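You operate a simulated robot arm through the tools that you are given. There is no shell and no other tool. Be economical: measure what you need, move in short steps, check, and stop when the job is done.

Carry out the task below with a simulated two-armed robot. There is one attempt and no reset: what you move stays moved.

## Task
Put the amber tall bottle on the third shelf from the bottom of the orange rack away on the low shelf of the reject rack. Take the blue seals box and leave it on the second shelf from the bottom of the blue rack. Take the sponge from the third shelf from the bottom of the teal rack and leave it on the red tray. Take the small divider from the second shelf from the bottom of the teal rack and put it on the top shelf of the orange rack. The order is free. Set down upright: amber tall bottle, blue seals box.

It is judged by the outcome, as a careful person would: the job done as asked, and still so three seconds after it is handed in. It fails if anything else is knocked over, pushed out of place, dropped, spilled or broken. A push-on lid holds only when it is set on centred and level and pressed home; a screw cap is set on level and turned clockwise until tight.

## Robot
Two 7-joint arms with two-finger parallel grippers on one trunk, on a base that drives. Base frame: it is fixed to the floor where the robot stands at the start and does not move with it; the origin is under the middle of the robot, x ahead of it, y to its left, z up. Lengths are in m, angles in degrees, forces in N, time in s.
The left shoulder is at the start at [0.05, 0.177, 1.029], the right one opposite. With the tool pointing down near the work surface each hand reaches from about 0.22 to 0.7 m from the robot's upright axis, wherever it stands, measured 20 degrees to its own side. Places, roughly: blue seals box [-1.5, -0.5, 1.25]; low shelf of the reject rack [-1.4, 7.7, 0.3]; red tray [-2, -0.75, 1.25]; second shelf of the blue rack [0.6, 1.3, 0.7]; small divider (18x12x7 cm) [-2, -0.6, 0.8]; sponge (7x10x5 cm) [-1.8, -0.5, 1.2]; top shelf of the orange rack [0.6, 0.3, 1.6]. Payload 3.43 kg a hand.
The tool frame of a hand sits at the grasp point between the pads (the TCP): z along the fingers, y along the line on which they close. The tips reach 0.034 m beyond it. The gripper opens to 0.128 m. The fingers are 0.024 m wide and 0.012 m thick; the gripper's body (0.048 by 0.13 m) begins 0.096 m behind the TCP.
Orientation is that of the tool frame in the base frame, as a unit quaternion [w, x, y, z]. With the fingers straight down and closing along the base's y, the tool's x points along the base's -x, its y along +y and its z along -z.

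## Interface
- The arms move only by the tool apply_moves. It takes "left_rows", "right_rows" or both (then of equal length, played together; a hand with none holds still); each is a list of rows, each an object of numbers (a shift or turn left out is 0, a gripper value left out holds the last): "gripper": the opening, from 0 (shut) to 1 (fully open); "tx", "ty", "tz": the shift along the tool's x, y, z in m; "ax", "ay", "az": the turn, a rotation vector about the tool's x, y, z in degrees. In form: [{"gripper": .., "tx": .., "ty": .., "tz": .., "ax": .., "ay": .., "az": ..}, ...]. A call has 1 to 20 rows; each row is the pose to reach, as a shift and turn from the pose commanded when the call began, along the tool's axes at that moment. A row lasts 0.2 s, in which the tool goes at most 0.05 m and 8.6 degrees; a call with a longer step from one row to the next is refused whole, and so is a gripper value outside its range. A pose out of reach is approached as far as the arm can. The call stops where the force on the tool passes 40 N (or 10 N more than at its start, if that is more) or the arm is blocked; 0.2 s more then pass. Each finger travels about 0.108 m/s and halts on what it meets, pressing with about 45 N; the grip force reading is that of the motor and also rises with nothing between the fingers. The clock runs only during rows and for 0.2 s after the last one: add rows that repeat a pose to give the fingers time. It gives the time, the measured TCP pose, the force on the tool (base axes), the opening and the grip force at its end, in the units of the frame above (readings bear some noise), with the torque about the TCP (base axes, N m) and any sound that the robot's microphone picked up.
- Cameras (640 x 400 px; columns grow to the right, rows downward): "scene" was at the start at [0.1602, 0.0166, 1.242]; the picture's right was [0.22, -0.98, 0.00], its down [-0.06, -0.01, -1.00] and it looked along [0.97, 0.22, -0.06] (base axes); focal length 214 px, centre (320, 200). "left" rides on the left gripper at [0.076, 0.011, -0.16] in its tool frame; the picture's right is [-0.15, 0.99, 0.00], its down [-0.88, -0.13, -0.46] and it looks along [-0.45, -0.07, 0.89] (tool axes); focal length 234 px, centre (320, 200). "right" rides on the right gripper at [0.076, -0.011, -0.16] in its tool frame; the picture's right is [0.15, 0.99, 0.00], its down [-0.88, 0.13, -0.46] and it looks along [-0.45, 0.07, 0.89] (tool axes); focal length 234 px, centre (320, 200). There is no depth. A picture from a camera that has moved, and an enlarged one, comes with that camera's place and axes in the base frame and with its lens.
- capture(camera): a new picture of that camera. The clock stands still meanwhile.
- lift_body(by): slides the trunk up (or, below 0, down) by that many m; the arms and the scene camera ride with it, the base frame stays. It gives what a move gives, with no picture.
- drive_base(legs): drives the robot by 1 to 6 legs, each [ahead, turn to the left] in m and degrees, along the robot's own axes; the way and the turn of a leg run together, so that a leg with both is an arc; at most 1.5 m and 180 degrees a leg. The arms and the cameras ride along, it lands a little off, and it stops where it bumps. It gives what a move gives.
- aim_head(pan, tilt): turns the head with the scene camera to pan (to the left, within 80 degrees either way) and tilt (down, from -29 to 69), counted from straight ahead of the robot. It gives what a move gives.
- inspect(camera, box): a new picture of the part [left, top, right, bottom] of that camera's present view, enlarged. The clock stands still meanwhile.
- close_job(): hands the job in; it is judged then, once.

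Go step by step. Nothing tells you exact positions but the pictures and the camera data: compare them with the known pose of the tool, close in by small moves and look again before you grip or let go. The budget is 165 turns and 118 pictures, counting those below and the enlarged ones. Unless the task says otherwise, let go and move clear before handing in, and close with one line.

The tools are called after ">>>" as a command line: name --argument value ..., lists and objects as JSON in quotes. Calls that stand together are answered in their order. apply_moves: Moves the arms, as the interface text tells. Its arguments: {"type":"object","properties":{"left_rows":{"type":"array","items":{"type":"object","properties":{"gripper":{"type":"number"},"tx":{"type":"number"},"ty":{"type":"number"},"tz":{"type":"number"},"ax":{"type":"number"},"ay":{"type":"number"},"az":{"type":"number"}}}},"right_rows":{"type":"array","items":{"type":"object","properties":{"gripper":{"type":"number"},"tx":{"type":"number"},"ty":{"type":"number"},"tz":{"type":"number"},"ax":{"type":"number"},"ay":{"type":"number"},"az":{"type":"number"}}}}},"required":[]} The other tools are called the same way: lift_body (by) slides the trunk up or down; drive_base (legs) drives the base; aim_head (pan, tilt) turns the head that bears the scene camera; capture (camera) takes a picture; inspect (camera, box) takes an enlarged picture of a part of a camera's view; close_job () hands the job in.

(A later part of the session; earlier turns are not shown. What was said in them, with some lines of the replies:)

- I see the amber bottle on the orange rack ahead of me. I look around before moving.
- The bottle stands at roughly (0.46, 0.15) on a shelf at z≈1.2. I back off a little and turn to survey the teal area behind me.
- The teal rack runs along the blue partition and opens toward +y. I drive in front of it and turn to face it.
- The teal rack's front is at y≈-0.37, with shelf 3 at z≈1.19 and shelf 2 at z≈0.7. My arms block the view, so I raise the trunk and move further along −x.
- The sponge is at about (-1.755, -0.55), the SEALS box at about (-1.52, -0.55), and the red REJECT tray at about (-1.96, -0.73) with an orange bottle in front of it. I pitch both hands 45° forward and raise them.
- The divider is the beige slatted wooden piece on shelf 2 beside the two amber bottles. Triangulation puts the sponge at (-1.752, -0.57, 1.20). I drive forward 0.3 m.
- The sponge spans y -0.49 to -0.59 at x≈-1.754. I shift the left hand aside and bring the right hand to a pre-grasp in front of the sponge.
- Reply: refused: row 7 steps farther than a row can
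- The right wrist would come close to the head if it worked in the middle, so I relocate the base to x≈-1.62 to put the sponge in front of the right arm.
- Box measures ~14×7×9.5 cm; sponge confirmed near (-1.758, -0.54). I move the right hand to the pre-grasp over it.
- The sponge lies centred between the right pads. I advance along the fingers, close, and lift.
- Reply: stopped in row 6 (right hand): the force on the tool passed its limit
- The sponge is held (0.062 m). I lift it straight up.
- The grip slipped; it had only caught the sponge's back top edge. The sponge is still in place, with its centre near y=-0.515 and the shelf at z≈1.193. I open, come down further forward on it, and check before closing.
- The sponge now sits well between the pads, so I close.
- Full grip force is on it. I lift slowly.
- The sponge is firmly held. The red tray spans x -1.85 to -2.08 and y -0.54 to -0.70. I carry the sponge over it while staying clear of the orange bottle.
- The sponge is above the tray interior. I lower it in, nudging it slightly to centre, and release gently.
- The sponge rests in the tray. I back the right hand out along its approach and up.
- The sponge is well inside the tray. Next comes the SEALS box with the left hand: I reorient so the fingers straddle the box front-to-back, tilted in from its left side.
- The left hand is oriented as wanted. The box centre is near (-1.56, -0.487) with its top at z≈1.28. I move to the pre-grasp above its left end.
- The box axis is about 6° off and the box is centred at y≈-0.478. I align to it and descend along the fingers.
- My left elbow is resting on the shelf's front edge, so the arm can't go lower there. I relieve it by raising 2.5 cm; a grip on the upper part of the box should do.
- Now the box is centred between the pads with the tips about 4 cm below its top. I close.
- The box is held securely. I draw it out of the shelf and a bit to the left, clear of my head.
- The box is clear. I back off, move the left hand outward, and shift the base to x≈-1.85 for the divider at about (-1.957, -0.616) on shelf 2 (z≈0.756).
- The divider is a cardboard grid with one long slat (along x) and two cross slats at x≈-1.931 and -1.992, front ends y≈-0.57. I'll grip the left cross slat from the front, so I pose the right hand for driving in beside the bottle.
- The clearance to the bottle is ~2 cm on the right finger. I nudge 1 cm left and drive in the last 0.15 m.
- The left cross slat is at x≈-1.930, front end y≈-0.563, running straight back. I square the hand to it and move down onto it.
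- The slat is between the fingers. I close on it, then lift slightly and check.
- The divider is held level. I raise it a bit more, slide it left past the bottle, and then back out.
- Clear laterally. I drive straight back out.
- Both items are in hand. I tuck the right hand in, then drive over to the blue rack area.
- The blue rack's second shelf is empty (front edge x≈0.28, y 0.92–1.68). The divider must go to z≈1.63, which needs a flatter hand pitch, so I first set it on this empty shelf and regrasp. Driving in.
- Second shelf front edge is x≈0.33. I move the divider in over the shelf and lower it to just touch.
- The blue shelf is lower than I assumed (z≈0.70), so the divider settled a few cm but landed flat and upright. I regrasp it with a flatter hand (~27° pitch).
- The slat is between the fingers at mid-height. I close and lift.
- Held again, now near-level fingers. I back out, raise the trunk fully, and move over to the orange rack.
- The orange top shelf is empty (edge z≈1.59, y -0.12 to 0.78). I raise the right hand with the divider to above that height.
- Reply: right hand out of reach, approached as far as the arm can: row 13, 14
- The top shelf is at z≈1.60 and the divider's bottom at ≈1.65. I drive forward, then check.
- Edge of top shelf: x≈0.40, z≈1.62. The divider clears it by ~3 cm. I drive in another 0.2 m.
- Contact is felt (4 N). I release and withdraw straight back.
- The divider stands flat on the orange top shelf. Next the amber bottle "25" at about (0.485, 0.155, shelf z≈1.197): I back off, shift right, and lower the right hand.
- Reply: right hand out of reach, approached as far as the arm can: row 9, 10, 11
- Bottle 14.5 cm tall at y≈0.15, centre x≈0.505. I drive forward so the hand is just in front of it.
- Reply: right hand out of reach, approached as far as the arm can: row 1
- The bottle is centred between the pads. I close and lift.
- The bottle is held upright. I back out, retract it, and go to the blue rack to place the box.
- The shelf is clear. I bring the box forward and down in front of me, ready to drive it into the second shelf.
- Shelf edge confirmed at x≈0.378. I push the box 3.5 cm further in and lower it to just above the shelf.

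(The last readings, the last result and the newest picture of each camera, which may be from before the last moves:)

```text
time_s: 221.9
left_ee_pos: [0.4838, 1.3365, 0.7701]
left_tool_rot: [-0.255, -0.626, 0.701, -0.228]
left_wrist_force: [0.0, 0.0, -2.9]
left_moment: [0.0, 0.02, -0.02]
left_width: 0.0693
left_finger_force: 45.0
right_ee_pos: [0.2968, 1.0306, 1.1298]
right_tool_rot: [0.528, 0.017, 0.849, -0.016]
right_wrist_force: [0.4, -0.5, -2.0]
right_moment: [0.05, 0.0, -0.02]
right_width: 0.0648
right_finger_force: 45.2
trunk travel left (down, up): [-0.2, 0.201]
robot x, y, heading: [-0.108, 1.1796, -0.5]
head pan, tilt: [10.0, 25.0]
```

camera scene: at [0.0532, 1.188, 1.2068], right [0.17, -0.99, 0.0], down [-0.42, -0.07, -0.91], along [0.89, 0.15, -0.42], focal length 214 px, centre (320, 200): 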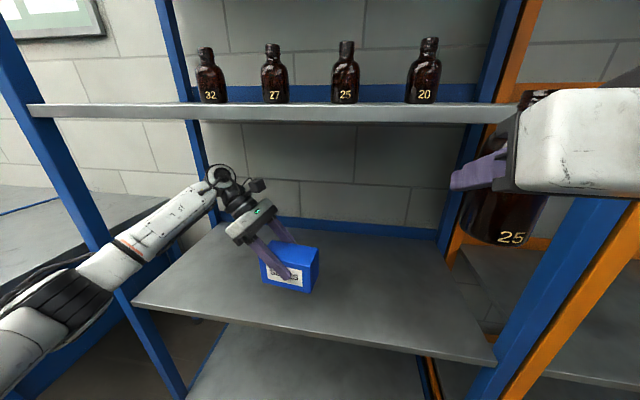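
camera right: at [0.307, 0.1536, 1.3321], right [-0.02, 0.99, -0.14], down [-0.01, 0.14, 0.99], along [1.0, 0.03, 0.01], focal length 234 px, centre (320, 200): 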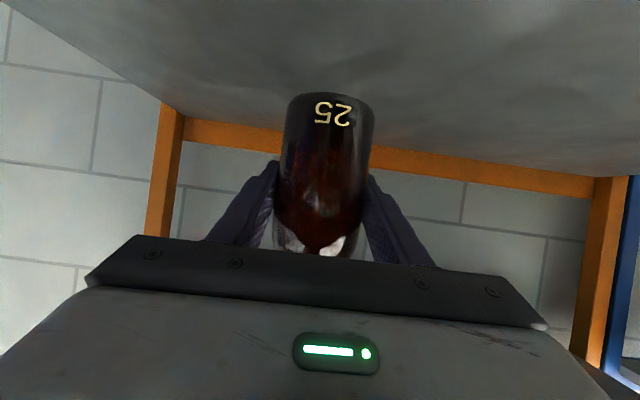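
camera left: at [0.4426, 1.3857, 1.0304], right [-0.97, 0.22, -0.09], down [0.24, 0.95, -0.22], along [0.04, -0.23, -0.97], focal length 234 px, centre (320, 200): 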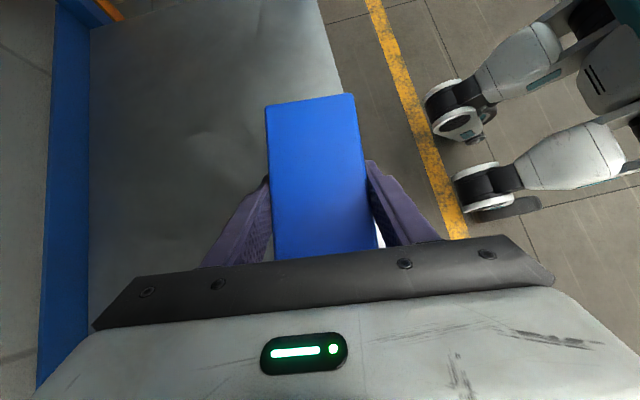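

Still no contact, so I lower in further small steps.

>>> apply_moves --left_rows '[{"tx": -0.002, "tz": 0.0025}, {"tx": -0.004, "tz": 0.005}, {"tx": -0.004, "tz": 0.005}]'

>>> inspect --camera "scene" --box '[220, 220, 380, 320]'

```text
time_s: 222.7
left_ee_pos: [0.4832, 1.3357, 0.769]
left_tool_rot: [-0.252, -0.625, 0.702, -0.23]
left_wrist_force: [-0.2, 4.2, 21.3]
left_moment: [1.27, 0.7, -0.19]
left_width: 0.0695
left_finger_force: 45.0
right_ee_pos: [0.2942, 1.0289, 1.1302]
right_tool_rot: [0.528, 0.017, 0.849, -0.015]
right_wrist_force: [1.0, 0.2, -1.8]
right_moment: [0.02, 0.01, 0.01]
right_width: 0.0648
right_finger_force: 44.6
trunk travel left (down, up): [-0.2, 0.201]
robot x, y, heading: [-0.1095, 1.1749, -0.4]
head pan, tilt: [10.0, 25.0]
```

```text
4.00 times, centred on (300, 270) of scene
camera zoom: at [0.0511, 1.1876, 1.2075], right [0.17, -0.99, 0.0], down [-0.41, -0.07, -0.91], along [0.89, 0.15, -0.42], focal length 858 px, centre (400, -80)
```

zoom: 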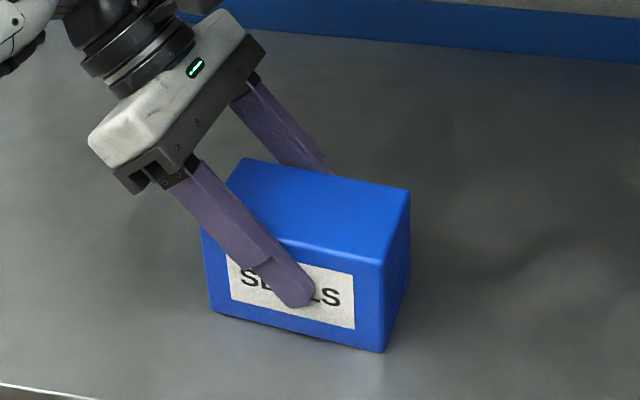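

Contact made. I ease off, open, and withdraw along the fingers.

>>> apply_moves --left_rows '[{"tx": 0.003, "tz": -0.0035}, {"tx": 0.003, "tz": -0.0035, "gripper": 1}, {"tx": 0.003, "tz": -0.0035}, {"tx": 0.003, "tz": -0.0035}, {"tx": 0.003, "tz": -0.0035}, {"tx": 0.003, "tz": -0.04}, {"tx": 0.003, "tz": -0.08}, {"tx": 0.003, "tz": -0.12}, {"tx": 0.003, "tz": -0.14}, {"tx": 0.003, "tz": -0.14}]'

>>> capture --camera "scene"

```text
time_s: 224.9
left_ee_pos: [0.4924, 1.4241, 0.8742]
left_tool_rot: [-0.255, -0.626, 0.701, -0.229]
left_wrist_force: [-0.2, -0.3, -0.2]
left_moment: [0.0, 0.0, -0.03]
left_width: 0.1278
left_finger_force: 0.1
right_ee_pos: [0.2963, 1.0287, 1.13]
right_tool_rot: [0.528, 0.017, 0.849, -0.016]
right_wrist_force: [-0.6, 0.7, -1.4]
right_moment: [0.01, 0.0, -0.01]
right_width: 0.0648
right_finger_force: 44.7
trunk travel left (down, up): [-0.2, 0.201]
robot x, y, heading: [-0.1064, 1.1764, -0.5]
head pan, tilt: [10.0, 25.0]
```

```text
28 pictures are left
camera scene: at [0.0529, 1.1879, 1.2068], right [0.17, -0.99, 0.0], down [-0.42, -0.07, -0.91], along [0.89, 0.15, -0.42], focal length 214 px, centre (320, 200)
```

scene: 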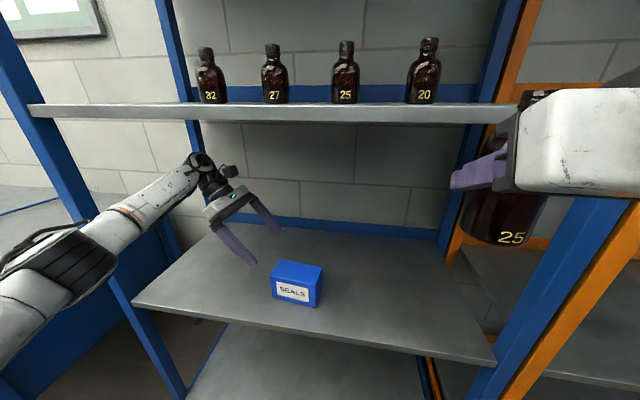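

The box stands upright on the second shelf. I back out, tuck the left arm, turn toward +y, and look for the reject rack.

>>> drive_base --legs '[[-0.5, 0]]'

>>> apply_moves --left_rows '[{"ty": 0.045}, {"ty": 0.09}, {"ty": 0.135}, {"ty": 0.18}, {"ty": 0.225}, {"ty": 0.27}, {"ty": 0.3}]'

>>> drive_base --legs '[[0, 95]]'

>>> aim_head --pan 0 --tilt 5

>>> capture --camera "scene"

```text
time_s: 227.8
left_ee_pos: [-0.0021, 1.4276, 0.8737]
left_tool_rot: [-0.254, -0.626, 0.7, -0.23]
left_wrist_force: [0.3, -0.3, -0.4]
left_moment: [0.01, 0.0, 0.01]
left_width: 0.1279
left_finger_force: 0.1
right_ee_pos: [-0.1971, 1.0333, 1.1297]
right_tool_rot: [0.527, 0.016, 0.849, -0.015]
right_wrist_force: [-0.8, -0.9, -1.4]
right_moment: [0.02, -0.01, 0.01]
right_width: 0.0648
right_finger_force: 45.3
trunk travel left (down, up): [-0.2, 0.201]
robot x, y, heading: [-0.6029, 1.1773, -0.2]
head pan, tilt: [10.0, 25.0]
```

```text
time_s: 229.4
left_ee_pos: [-0.3031, 1.4591, 0.871]
left_tool_rot: [-0.255, -0.627, 0.7, -0.229]
left_wrist_force: [0.4, -1.5, -0.5]
left_moment: [0.0, 0.02, 0.0]
left_width: 0.1279
left_finger_force: 0.0
right_ee_pos: [-0.1969, 1.0339, 1.1298]
right_tool_rot: [0.527, 0.017, 0.849, -0.016]
right_wrist_force: [-0.3, -0.3, -1.8]
right_moment: [0.01, -0.01, -0.01]
right_width: 0.0646
right_finger_force: 45.1
trunk travel left (down, up): [-0.2, 0.201]
robot x, y, heading: [-0.6039, 1.1794, -0.4]
head pan, tilt: [10.0, 25.0]
```

```text
time_s: 233.9
left_ee_pos: [-0.9125, 1.4508, 0.8721]
left_tool_rot: [0.002, 0.94, -0.007, 0.342]
left_wrist_force: [-1.0, 0.8, -0.5]
left_moment: [0.01, 0.02, -0.01]
left_width: 0.1279
left_finger_force: 0.0
right_ee_pos: [-0.4961, 1.5984, 1.129]
right_tool_rot: [-0.366, 0.618, -0.583, -0.38]
right_wrist_force: [-0.5, 0.3, -2.2]
right_moment: [0.02, 0.0, 0.01]
right_width: 0.0648
right_finger_force: 45.1
trunk travel left (down, up): [-0.2, 0.201]
robot x, y, heading: [-0.5982, 1.1812, 95.2]
head pan, tilt: [10.0, 25.0]
```

```text
time_s: 234.7
left_ee_pos: [-0.9117, 1.4525, 0.8726]
left_tool_rot: [0.002, 0.94, -0.007, 0.342]
left_wrist_force: [0.3, 0.0, -0.1]
left_moment: [-0.01, -0.03, 0.04]
left_width: 0.128
left_finger_force: 0.1
right_ee_pos: [-0.4982, 1.5973, 1.1298]
right_tool_rot: [-0.366, 0.618, -0.583, -0.38]
right_wrist_force: [-0.3, 0.6, -1.7]
right_moment: [0.01, -0.01, 0.0]
right_width: 0.065
right_finger_force: 45.3
trunk travel left (down, up): [-0.2, 0.201]
robot x, y, heading: [-0.6035, 1.1778, 95.3]
head pan, tilt: [0.0, 5.0]
```

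```text
27 pictures are left
camera scene: at [-0.6167, 1.337, 1.2392], right [1.0, 0.09, 0.0], down [0.01, -0.09, -1.0], along [-0.09, 0.99, -0.09], focal length 214 px, centre (320, 200)
```

scene: 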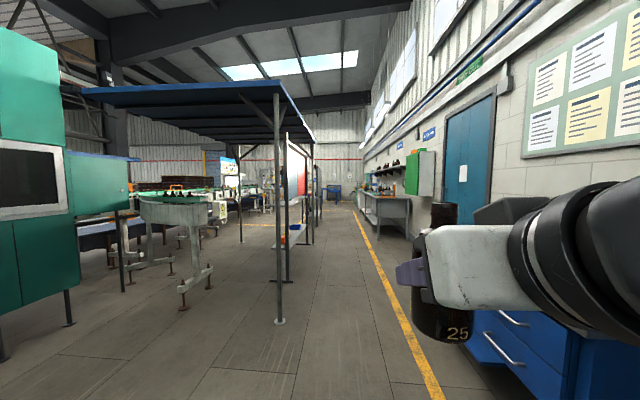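

>>> inspect --camera "scene" --box '[130, 130, 370, 290]'

```text
2.50 times, centred on (250, 210) of scene
camera zoom: at [-0.6167, 1.337, 1.2392], right [1.0, 0.09, 0.0], down [0.01, -0.09, -1.0], along [-0.09, 0.99, -0.09], focal length 536 px, centre (495, 175)
```

zoom: 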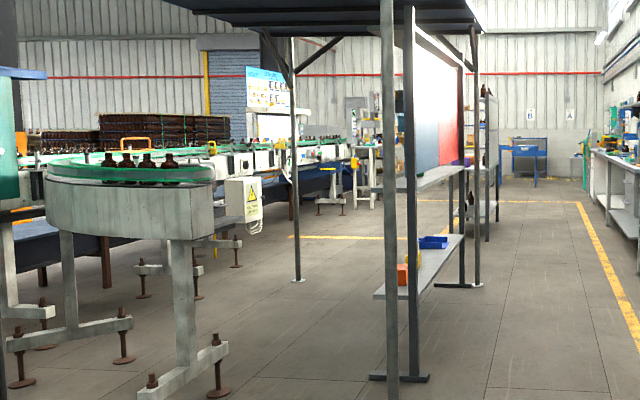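

The reject rack seems to be the bottle rack beyond the canopy, around (-1.4, 7.7). I drive down the aisle to about y=6.

>>> drive_base --legs '[[0, -8.3], [1.5, 0], [1.5, 0], [1.5, 0], [0, 25]]'

>>> capture --camera "scene"

```text
time_s: 258.2
left_ee_pos: [-0.7332, 5.8785, 0.8725]
left_tool_rot: [-0.046, 0.931, 0.126, 0.34]
left_wrist_force: [0.9, 0.1, -1.0]
left_moment: [0.01, -0.02, 0.03]
left_width: 0.128
left_finger_force: 0.1
right_ee_pos: [-0.3761, 6.1345, 1.1291]
right_tool_rot: [-0.308, 0.695, -0.489, -0.428]
right_wrist_force: [-0.2, -0.6, -0.3]
right_moment: [0.0, 0.02, -0.01]
right_width: 0.0647
right_finger_force: 45.1
trunk travel left (down, up): [-0.2, 0.201]
robot x, y, heading: [-0.362, 5.7044, 111.5]
head pan, tilt: [0.0, 5.0]
```

```text
25 pictures are left
camera scene: at [-0.4183, 5.8507, 1.2393], right [0.93, 0.37, 0.0], down [0.03, -0.08, -1.0], along [-0.37, 0.93, -0.09], focal length 214 px, centre (320, 200)
```

scene: 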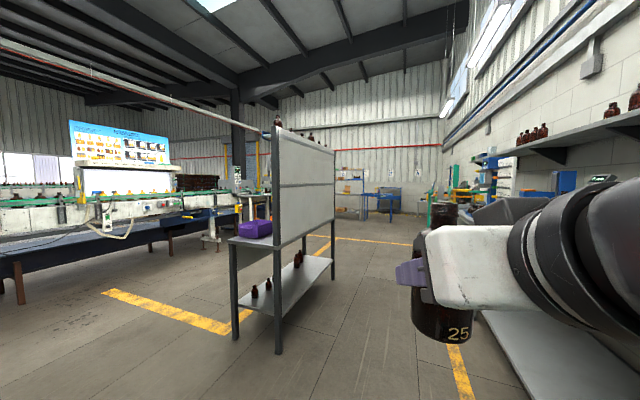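

The reject rack is at x -1.62…-1.24, y 7.09…8.37, with the lower part open on the aisle side. Low shelf at z≈0.28 has bottles near x≈-1.5; there's a free spot near (-1.36, 7.58). I drive around to face it.

>>> drive_base --legs '[[0, -15.2], [0.87, 0], [0.87, 0], [0, 83.7]]'

>>> lift_body --by -0.2

>>> aim_head --pan -8 --tilt 35

>>> capture --camera "scene"

```text
time_s: 271.5
left_ee_pos: [-0.8678, 7.1413, 0.871]
left_tool_rot: [-0.233, 0.69, 0.639, 0.25]
left_wrist_force: [-0.2, -0.1, 0.3]
left_moment: [0.0, 0.01, -0.05]
left_width: 0.128
left_finger_force: 0.1
right_ee_pos: [-0.9873, 7.5639, 1.1286]
right_tool_rot: [-0.007, 0.85, -0.002, -0.527]
right_wrist_force: [-0.1, 0.0, -2.4]
right_moment: [-0.01, 0.01, 0.01]
right_width: 0.0644
right_finger_force: 45.2
trunk travel left (down, up): [-0.2, 0.201]
robot x, y, heading: [-0.5713, 7.4346, -178.2]
head pan, tilt: [0.0, 5.0]
```

```text
time_s: 273.7
left_ee_pos: [-0.8658, 7.1416, 0.6725]
left_tool_rot: [-0.233, 0.689, 0.639, 0.251]
left_wrist_force: [-0.6, -0.2, 0.4]
left_moment: [-0.02, 0.01, 0.01]
left_width: 0.1282
left_finger_force: 0.1
right_ee_pos: [-0.986, 7.5631, 0.9294]
right_tool_rot: [-0.007, 0.85, -0.002, -0.528]
right_wrist_force: [-0.1, 0.5, -1.7]
right_moment: [-0.01, 0.01, 0.0]
right_width: 0.0646
right_finger_force: 44.9
trunk travel left (down, up): [0.0, 0.401]
robot x, y, heading: [-0.5758, 7.4316, -178.4]
head pan, tilt: [0.0, 5.0]
```

```text
time_s: 274.6
left_ee_pos: [-0.8645, 7.1417, 0.672]
left_tool_rot: [-0.233, 0.69, 0.638, 0.251]
left_wrist_force: [0.4, 0.5, -0.2]
left_moment: [0.02, -0.02, -0.01]
left_width: 0.1282
left_finger_force: 0.1
right_ee_pos: [-0.9863, 7.564, 0.9299]
right_tool_rot: [-0.006, 0.849, -0.001, -0.528]
right_wrist_force: [0.7, 0.0, -1.2]
right_moment: [0.03, 0.01, 0.03]
right_width: 0.0646
right_finger_force: 45.1
trunk travel left (down, up): [0.0, 0.401]
robot x, y, heading: [-0.5796, 7.431, -178.3]
head pan, tilt: [-8.0, 35.0]
```

```text
24 pictures are left
camera scene: at [-0.7324, 7.4372, 0.9911], right [0.11, 0.99, 0.0], down [0.57, -0.06, -0.82], along [-0.81, 0.09, -0.57], focal length 214 px, centre (320, 200)
```

scene: 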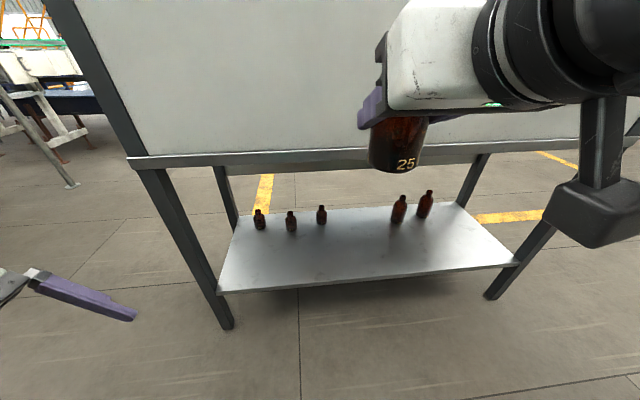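

The low shelf (z≈0.27, front edge x≈-1.21) has free space in front of the existing bottles. I lower the right hand with the bottle in front of the rack.

>>> apply_moves --right_rows '[{"tx": 0.035, "tz": 0.0275}, {"tx": 0.07, "tz": 0.055}, {"tx": 0.105, "tz": 0.082}, {"tx": 0.14, "tz": 0.11}, {"tx": 0.175, "tz": 0.137}, {"tx": 0.21, "tz": 0.165}, {"tx": 0.245, "tz": 0.192}, {"tx": 0.28, "tz": 0.22}, {"tx": 0.315, "tz": 0.247}, {"tx": 0.35, "tz": 0.275}, {"tx": 0.385, "tz": 0.302}, {"tx": 0.385, "tz": 0.302}]'

>>> capture --camera "scene"

>>> capture --camera "right"

```text
time_s: 277.2
left_ee_pos: [-0.8662, 7.1426, 0.6722]
left_tool_rot: [-0.233, 0.689, 0.638, 0.251]
left_wrist_force: [-0.2, 0.0, 0.3]
left_moment: [-0.01, 0.03, -0.04]
left_width: 0.1278
left_finger_force: 0.0
right_ee_pos: [-1.0895, 7.5137, 0.4819]
right_tool_rot: [-0.01, 0.851, -0.005, -0.525]
right_wrist_force: [-0.1, 0.2, -2.0]
right_moment: [0.06, 0.01, 0.01]
right_width: 0.0645
right_finger_force: 44.4
right hand out of reach, approached as far as the arm can: row 3, 4, 5, 9, 10, 11, 12
trunk travel left (down, up): [0.0, 0.401]
robot x, y, heading: [-0.5761, 7.435, -178.4]
head pan, tilt: [-8.0, 35.0]
```

```text
23 pictures are left
camera scene: at [-0.7324, 7.4372, 0.9911], right [0.11, 0.99, 0.0], down [0.57, -0.06, -0.82], along [-0.81, 0.09, -0.57], focal length 214 px, centre (320, 200)
```

scene: 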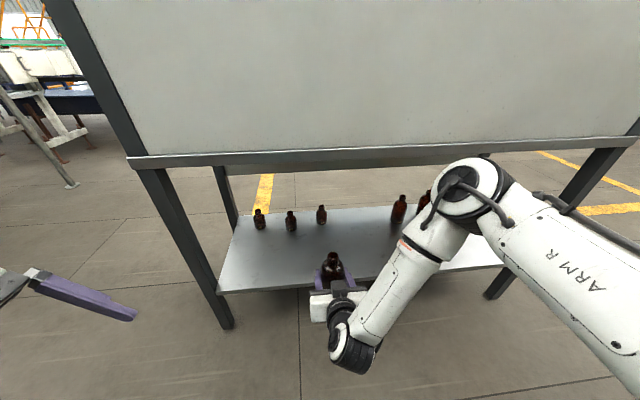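

```text
22 pictures are left
camera right: at [-0.9125, 7.5208, 0.4846], right [0.05, -0.99, -0.14], down [0.01, -0.14, 0.99], along [-1.0, -0.05, 0.0], focal length 234 px, centre (320, 200)
```

right: 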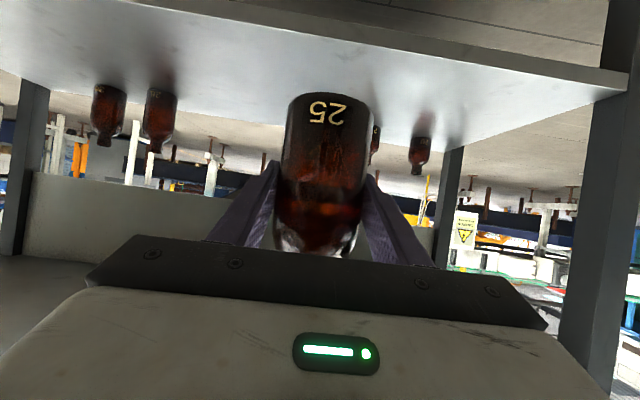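

The elbow is raised while the arm is folded, so I extend the arm forward over the shelf instead of driving deep.

>>> apply_moves --right_rows '[{"tx": -0.014, "tz": 0.034}, {"tx": -0.028, "tz": 0.068}, {"tx": -0.041, "tz": 0.102}, {"tx": -0.055, "tz": 0.137}, {"tx": -0.068, "tz": 0.171}, {"tx": -0.082, "tz": 0.205}, {"tx": -0.082, "tz": 0.205}]'

>>> capture --camera "scene"

```text
time_s: 278.9
left_ee_pos: [-0.867, 7.1418, 0.6717]
left_tool_rot: [-0.232, 0.689, 0.638, 0.251]
left_wrist_force: [-0.1, -0.1, 0.5]
left_moment: [0.0, -0.01, -0.02]
left_width: 0.1281
left_finger_force: 0.1
right_ee_pos: [-1.3098, 7.5148, 0.4645]
right_tool_rot: [-0.006, 0.849, -0.002, -0.528]
right_wrist_force: [-0.4, 0.2, -1.4]
right_moment: [-0.02, -0.03, 0.02]
right_width: 0.0646
right_finger_force: 45.4
trunk travel left (down, up): [0.0, 0.401]
robot x, y, heading: [-0.577, 7.4303, -178.1]
head pan, tilt: [-8.0, 35.0]
```

```text
21 pictures are left
camera scene: at [-0.7324, 7.4372, 0.9911], right [0.11, 0.99, 0.0], down [0.57, -0.06, -0.82], along [-0.81, 0.09, -0.57], focal length 214 px, centre (320, 200)
```

scene: 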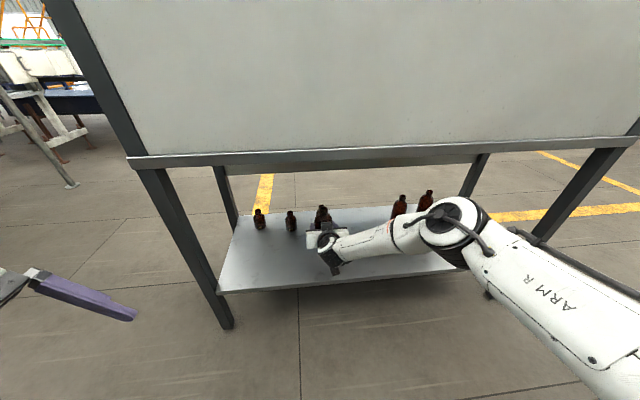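

>>> capture --camera "right"

```text
20 pictures are left
camera right: at [-1.1325, 7.5247, 0.4677], right [0.06, -0.99, -0.14], down [0.02, -0.14, 0.99], along [-1.0, -0.06, 0.01], focal length 234 px, centre (320, 200)
```

right: 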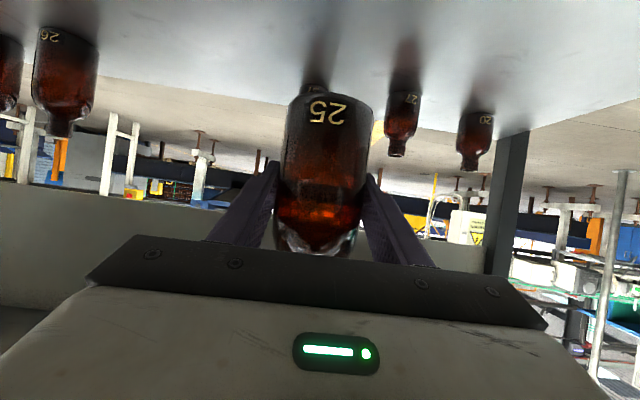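

From two views the low shelf is at z≈0.283, and the spot behind and beside is free. I lower the bottle to just above it.

>>> apply_moves --right_rows '[{"tx": 0.02, "tz": 0.02}, {"tx": 0.042, "tz": 0.04}, {"tx": 0.064, "tz": 0.06}, {"tx": 0.08, "tz": 0.0744}, {"tx": 0.08, "tz": 0.0744}]'

>>> capture --camera "scene"

>>> capture --camera "right"

```text
time_s: 280.1
left_ee_pos: [-0.8665, 7.142, 0.6719]
left_tool_rot: [-0.232, 0.689, 0.639, 0.25]
left_wrist_force: [-0.6, -0.1, -0.1]
left_moment: [-0.01, 0.0, 0.0]
left_width: 0.1282
left_finger_force: 0.1
right_ee_pos: [-1.3265, 7.5189, 0.3809]
right_tool_rot: [-0.006, 0.85, -0.001, -0.528]
right_wrist_force: [1.1, -1.2, -2.2]
right_moment: [-0.03, 0.0, 0.01]
right_width: 0.0644
right_finger_force: 44.8
right hand out of reach, approached as far as the arm can: row 3, 4, 5
trunk travel left (down, up): [0.0, 0.401]
robot x, y, heading: [-0.5757, 7.4287, -178.3]
head pan, tilt: [-8.0, 35.0]
```

```text
19 pictures are left
camera scene: at [-0.7325, 7.4372, 0.9911], right [0.11, 0.99, 0.0], down [0.57, -0.06, -0.82], along [-0.81, 0.09, -0.57], focal length 214 px, centre (320, 200)
```

scene: 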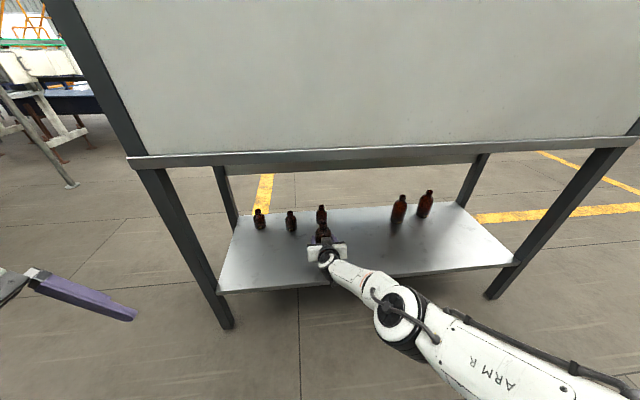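

```text
18 pictures are left
camera right: at [-1.1494, 7.5274, 0.3848], right [0.06, -0.99, -0.14], down [0.02, -0.14, 0.99], along [-1.0, -0.06, 0.01], focal length 234 px, centre (320, 200)
```

right: 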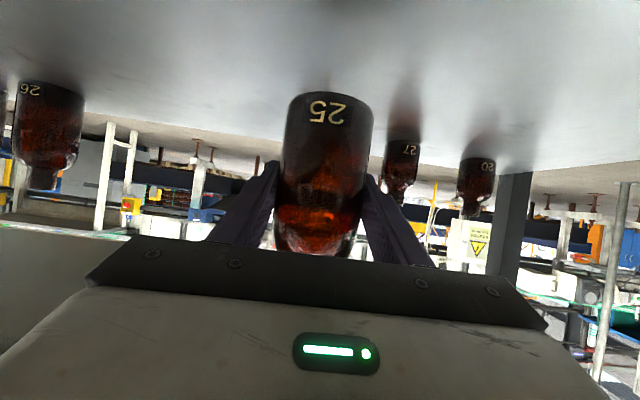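

The arm is at its reach limit, so I drive 6 cm forward and then continue lowering.

>>> drive_base --legs '[[0.06, 0]]'

>>> apply_moves --right_rows '[{"tz": -0.009, "tx": 0.005}, {"tz": -0.012, "tx": 0.017}, {"tz": -0.01, "tx": 0.022}, {"tz": -0.01, "tx": 0.022}]'

```text
time_s: 281.0
left_ee_pos: [-0.9275, 7.1386, 0.6713]
left_tool_rot: [-0.233, 0.689, 0.639, 0.251]
left_wrist_force: [-1.3, 0.6, -0.6]
left_moment: [0.05, 0.0, 0.0]
left_width: 0.128
left_finger_force: 0.1
right_ee_pos: [-1.3868, 7.5163, 0.3827]
right_tool_rot: [-0.006, 0.849, -0.001, -0.528]
right_wrist_force: [-0.6, 0.0, -1.9]
right_moment: [0.01, -0.02, 0.03]
right_width: 0.0647
right_finger_force: 45.1
trunk travel left (down, up): [0.0, 0.401]
robot x, y, heading: [-0.6367, 7.4311, -178.4]
head pan, tilt: [-8.0, 35.0]
```

```text
time_s: 282.0
left_ee_pos: [-0.9267, 7.1384, 0.6722]
left_tool_rot: [-0.232, 0.689, 0.639, 0.251]
left_wrist_force: [-0.2, 0.1, 0.1]
left_moment: [0.01, -0.02, -0.02]
left_width: 0.1279
left_finger_force: 0.1
right_ee_pos: [-1.3694, 7.5133, 0.3666]
right_tool_rot: [-0.006, 0.85, -0.001, -0.527]
right_wrist_force: [0.3, -0.1, -1.5]
right_moment: [-0.02, 0.02, 0.02]
right_width: 0.0647
right_finger_force: 45.0
right hand out of reach, approached as far as the arm can: row 1, 2, 3, 4
trunk travel left (down, up): [0.0, 0.401]
robot x, y, heading: [-0.6355, 7.4304, -178.0]
head pan, tilt: [-8.0, 35.0]
```

>>> apply_moves --right_rows '[{"tz": -0.015, "tx": 0.008}, {"tz": -0.027, "tx": 0.018}, {"tz": -0.027, "tx": 0.018}]'

```text
time_s: 282.8
left_ee_pos: [-0.9251, 7.1398, 0.6716]
left_tool_rot: [-0.232, 0.689, 0.639, 0.251]
left_wrist_force: [-0.4, -0.1, -0.2]
left_moment: [0.01, 0.0, 0.02]
left_width: 0.128
left_finger_force: 0.0
right_ee_pos: [-1.3467, 7.5028, 0.3682]
right_tool_rot: [-0.013, 0.853, -0.005, -0.522]
right_wrist_force: [-0.1, -0.1, -1.9]
right_moment: [0.0, -0.02, -0.03]
right_width: 0.0644
right_finger_force: 45.4
right hand out of reach, approached as far as the arm can: row 1, 2, 3
trunk travel left (down, up): [0.0, 0.401]
robot x, y, heading: [-0.6388, 7.4309, -178.6]
head pan, tilt: [-8.0, 35.0]
```

The limit seems to come from joint limits on this side, so I shift the hand right in line with the shoulder and try lowering there.

>>> apply_moves --right_rows '[{"tx": -0.01, "tz": 0.005, "ty": -0.03}, {"tx": -0.01, "tz": 0.01, "ty": -0.06}, {"tx": -0.01, "tz": 0.015, "ty": -0.09}, {"tx": 0.0, "tz": 0.02, "ty": -0.1}, {"tx": 0.0, "tz": 0.02, "ty": -0.1}]'

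>>> capture --camera "scene"

```text
time_s: 284.0
left_ee_pos: [-0.9264, 7.1391, 0.6727]
left_tool_rot: [-0.232, 0.69, 0.639, 0.251]
left_wrist_force: [0.0, 1.0, -0.4]
left_moment: [0.03, 0.0, -0.01]
left_width: 0.1279
left_finger_force: 0.2
right_ee_pos: [-1.3825, 7.5855, 0.3551]
right_tool_rot: [-0.016, 0.857, -0.008, -0.515]
right_wrist_force: [0.2, 0.2, -2.2]
right_moment: [0.05, 0.02, 0.0]
right_width: 0.0644
right_finger_force: 44.9
right hand out of reach, approached as far as the arm can: row 1, 2, 3, 4, 5
trunk travel left (down, up): [0.0, 0.401]
robot x, y, heading: [-0.6378, 7.4277, -178.3]
head pan, tilt: [-8.0, 35.0]
```

```text
17 pictures are left
camera scene: at [-0.792, 7.4354, 0.9911], right [0.11, 0.99, 0.0], down [0.57, -0.06, -0.82], along [-0.81, 0.09, -0.57], focal length 214 px, centre (320, 200)
```

scene: 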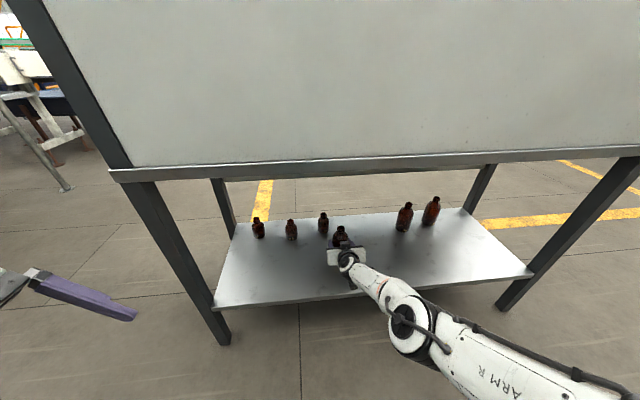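

Almost there (about 8 mm above). I continue a bit right and down.

>>> apply_moves --right_rows '[{"ty": -0.02, "tx": 0.004, "tz": 0.002}, {"ty": -0.04, "tx": 0.008, "tz": 0.003}, {"ty": -0.04, "tx": 0.01, "tz": 0.003}, {"ty": -0.04, "tx": 0.01, "tz": 0.003}]'

>>> capture --camera "right"

```text
time_s: 285.0
left_ee_pos: [-0.9273, 7.14, 0.6715]
left_tool_rot: [-0.233, 0.689, 0.639, 0.251]
left_wrist_force: [0.2, -0.8, 1.0]
left_moment: [0.01, -0.03, 0.01]
left_width: 0.128
left_finger_force: 0.1
right_ee_pos: [-1.3945, 7.608, 0.364]
right_tool_rot: [-0.017, 0.857, -0.008, -0.514]
right_wrist_force: [-0.3, -0.4, -2.2]
right_moment: [-0.01, 0.0, 0.01]
right_width: 0.0646
right_finger_force: 44.8
right hand out of reach, approached as far as the arm can: row 1, 2, 3, 4
trunk travel left (down, up): [0.0, 0.401]
robot x, y, heading: [-0.6372, 7.4311, -178.2]
head pan, tilt: [-8.0, 35.0]
```

```text
16 pictures are left
camera right: at [-1.2162, 7.6121, 0.3724], right [0.04, -0.99, -0.15], down [-0.02, -0.15, 0.99], along [-1.0, -0.03, -0.02], focal length 234 px, centre (320, 200)
```

right: 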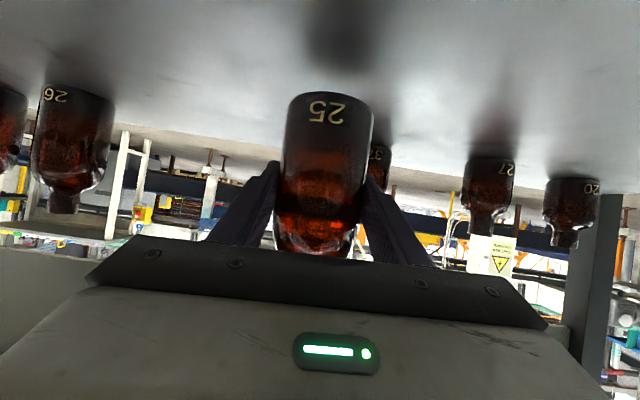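

>>> apply_moves --right_rows '[{"tz": -0.012, "tx": -0.006, "ty": 0.027}, {"tz": -0.0234, "tx": -0.0128, "ty": 0.053}, {"tz": -0.0234, "tx": -0.0128, "ty": 0.053}, {"tz": -0.0234, "tx": -0.0128, "ty": 0.053}]'

```text
time_s: 286.0
left_ee_pos: [-0.9268, 7.1398, 0.6721]
left_tool_rot: [-0.233, 0.689, 0.639, 0.251]
left_wrist_force: [-0.5, -0.2, 0.1]
left_moment: [-0.01, -0.01, 0.03]
left_width: 0.128
left_finger_force: 0.0
right_ee_pos: [-1.3907, 7.5512, 0.3753]
right_tool_rot: [-0.006, 0.849, -0.002, -0.528]
right_wrist_force: [0.6, -0.4, -2.5]
right_moment: [0.01, -0.01, 0.01]
right_width: 0.0642
right_finger_force: 44.4
right hand out of reach, approached as far as the arm can: row 1, 2, 3, 4
trunk travel left (down, up): [0.0, 0.401]
robot x, y, heading: [-0.64, 7.4307, -178.2]
head pan, tilt: [-8.0, 35.0]
```

The commands evidently start from the reached pose. I retarget from there.

>>> apply_moves --right_rows '[{"tz": -0.014, "tx": 0.007, "ty": -0.02}, {"tz": -0.028, "tx": 0.014, "ty": -0.049}, {"tz": -0.021, "tx": 0.028, "ty": -0.049}, {"tz": -0.014, "tx": 0.041, "ty": -0.049}, {"tz": -0.014, "tx": 0.041, "ty": -0.049}]'

```text
time_s: 287.2
left_ee_pos: [-0.9265, 7.1391, 0.6715]
left_tool_rot: [-0.232, 0.689, 0.639, 0.25]
left_wrist_force: [0.7, 0.0, -0.6]
left_moment: [-0.01, -0.02, 0.01]
left_width: 0.1281
left_finger_force: 0.0
right_ee_pos: [-1.3812, 7.5847, 0.3531]
right_tool_rot: [-0.017, 0.856, -0.009, -0.516]
right_wrist_force: [0.3, 0.5, -2.6]
right_moment: [0.06, -0.02, -0.01]
right_width: 0.0647
right_finger_force: 45.0
right hand out of reach, approached as far as the arm can: row 1, 2, 3, 4, 5
trunk travel left (down, up): [0.0, 0.401]
robot x, y, heading: [-0.6326, 7.4336, -178.2]
head pan, tilt: [-8.0, 35.0]
```

>>> apply_moves --right_rows '[{"tz": 0.002, "tx": 0.005}, {"tz": 0.004, "tx": 0.009}, {"tz": 0.006, "tx": 0.013}, {"tz": 0.006, "tx": 0.013}]'

>>> capture --camera "right"

>>> inspect --camera "scene" --box '[270, 190, 450, 302]'

```text
time_s: 288.2
left_ee_pos: [-0.9265, 7.1395, 0.6715]
left_tool_rot: [-0.232, 0.69, 0.638, 0.251]
left_wrist_force: [0.8, 0.0, 0.7]
left_moment: [-0.01, -0.02, 0.01]
left_width: 0.128
left_finger_force: 0.1
right_ee_pos: [-1.3806, 7.583, 0.3542]
right_tool_rot: [-0.016, 0.857, -0.008, -0.516]
right_wrist_force: [0.2, 1.5, -2.1]
right_moment: [0.01, -0.01, 0.0]
right_width: 0.0642
right_finger_force: 45.4
right hand out of reach, approached as far as the arm can: row 1, 2, 3, 4
trunk travel left (down, up): [0.0, 0.401]
robot x, y, heading: [-0.6357, 7.4318, -178.1]
head pan, tilt: [-8.0, 35.0]
```

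```text
15 pictures are left
camera right: at [-1.2043, 7.5887, 0.3612], right [0.04, -0.99, -0.15], down [-0.01, -0.15, 0.99], along [-1.0, -0.04, -0.02], focal length 234 px, centre (320, 200)
```

right: 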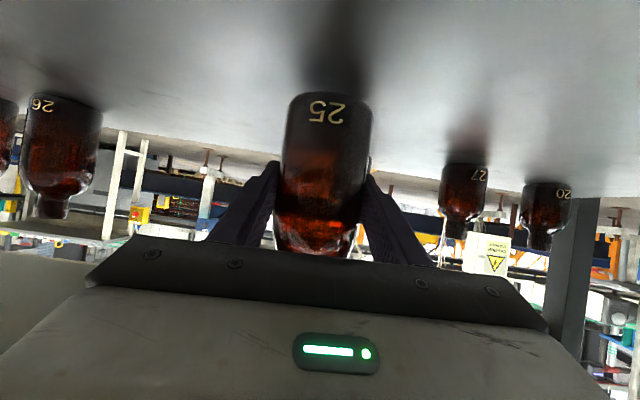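

```text
3.56 times, centred on (360, 246) of scene
camera zoom: at [-0.792, 7.4354, 0.9911], right [0.11, 0.99, 0.0], down [0.57, -0.06, -0.82], along [-0.81, 0.09, -0.57], focal length 763 px, centre (178, 36)
```

zoom: 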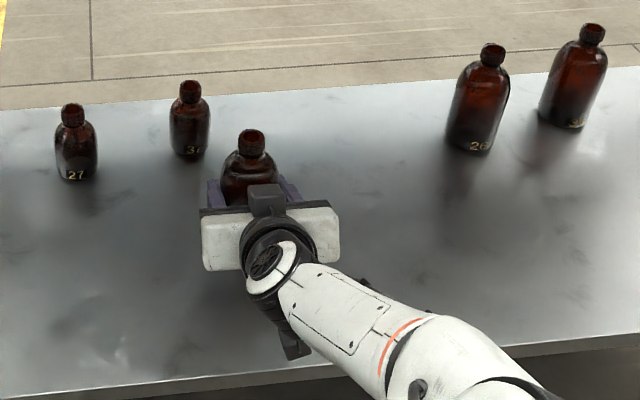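

The bottle's base is within about 6 mm of the shelf, the lowest this arm can go, and it is practically level. I release it here.

>>> apply_moves --right_rows '[{"gripper": 0.6}, {"gripper": 0.85}, {}, {}]'

>>> capture --camera "right"

```text
time_s: 289.2
left_ee_pos: [-0.9264, 7.1396, 0.6701]
left_tool_rot: [-0.232, 0.69, 0.638, 0.251]
left_wrist_force: [0.7, 1.5, 0.2]
left_moment: [-0.01, 0.02, 0.0]
left_width: 0.1282
left_finger_force: 0.0
right_ee_pos: [-1.382, 7.5851, 0.3538]
right_tool_rot: [-0.017, 0.856, -0.008, -0.516]
right_wrist_force: [-0.4, -0.1, -0.8]
right_moment: [-0.03, -0.02, 0.02]
right_width: 0.1089
right_finger_force: 0.0
trunk travel left (down, up): [0.0, 0.401]
robot x, y, heading: [-0.6392, 7.4307, -178.5]
head pan, tilt: [-8.0, 35.0]
```

```text
13 pictures are left
camera right: at [-1.2043, 7.5888, 0.3614], right [0.04, -0.99, -0.15], down [-0.01, -0.15, 0.99], along [-1.0, -0.04, -0.02], focal length 234 px, centre (320, 200)
```

right: 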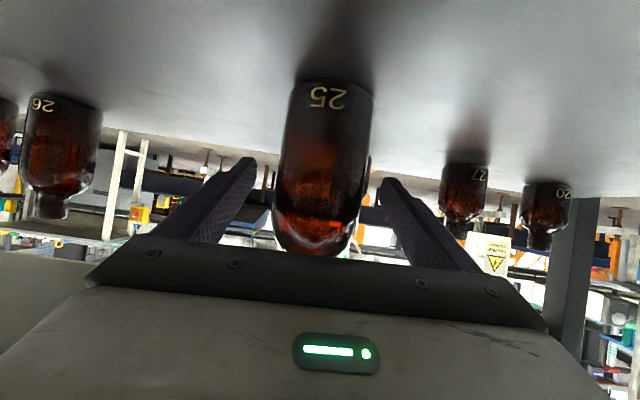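

The bottle stands upright on the shelf. I back straight out and verify.

>>> drive_base --legs '[[-0.35, 0]]'

>>> capture --camera "scene"

```text
time_s: 291.5
left_ee_pos: [-0.5776, 7.1495, 0.6724]
left_tool_rot: [-0.233, 0.689, 0.639, 0.251]
left_wrist_force: [0.3, 0.0, -0.7]
left_moment: [-0.02, -0.03, -0.01]
left_width: 0.1282
left_finger_force: 0.1
right_ee_pos: [-1.0335, 7.5945, 0.3543]
right_tool_rot: [-0.018, 0.856, -0.009, -0.516]
right_wrist_force: [-0.4, -0.1, 0.6]
right_moment: [0.01, 0.03, -0.01]
right_width: 0.1084
right_finger_force: 0.0
trunk travel left (down, up): [0.0, 0.401]
robot x, y, heading: [-0.2877, 7.4444, -178.1]
head pan, tilt: [-8.0, 35.0]
```

```text
12 pictures are left
camera scene: at [-0.4435, 7.4459, 0.9911], right [0.11, 0.99, 0.0], down [0.57, -0.06, -0.82], along [-0.81, 0.09, -0.57], focal length 214 px, centre (320, 200)
```

scene: 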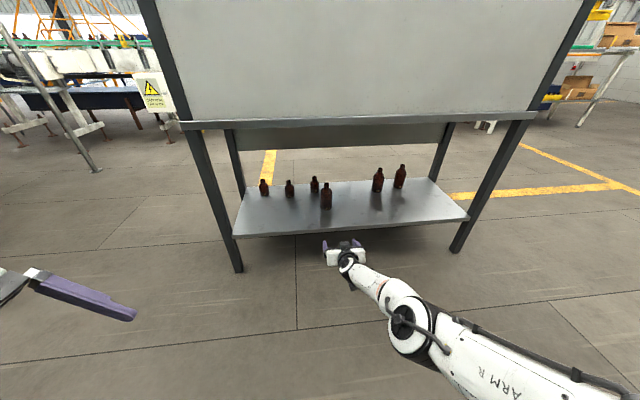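

All four items are in place and the bottle is standing upright, with both hands empty and clear, so I hand the job in.

>>> close_job

```text
The job is handed in.
```

All four moves are done and handed in: the sponge is on the red tray, the seals box on the blue rack's second shelf, the divider on the orange rack's top shelf, and amber bottle 25 on the reject rack's low shelf. The bottle and the box were upright when last seen. The first grip on the sponge slipped, so I took it again. The divider settled a few centimetres when I set it down on the blue rack to regrip it. My left elbow pressed on the teal rack's shelf edge during the box grasp. The bottle was released from what I judged to be a few millimetres above its shelf because the arm could go no lower.
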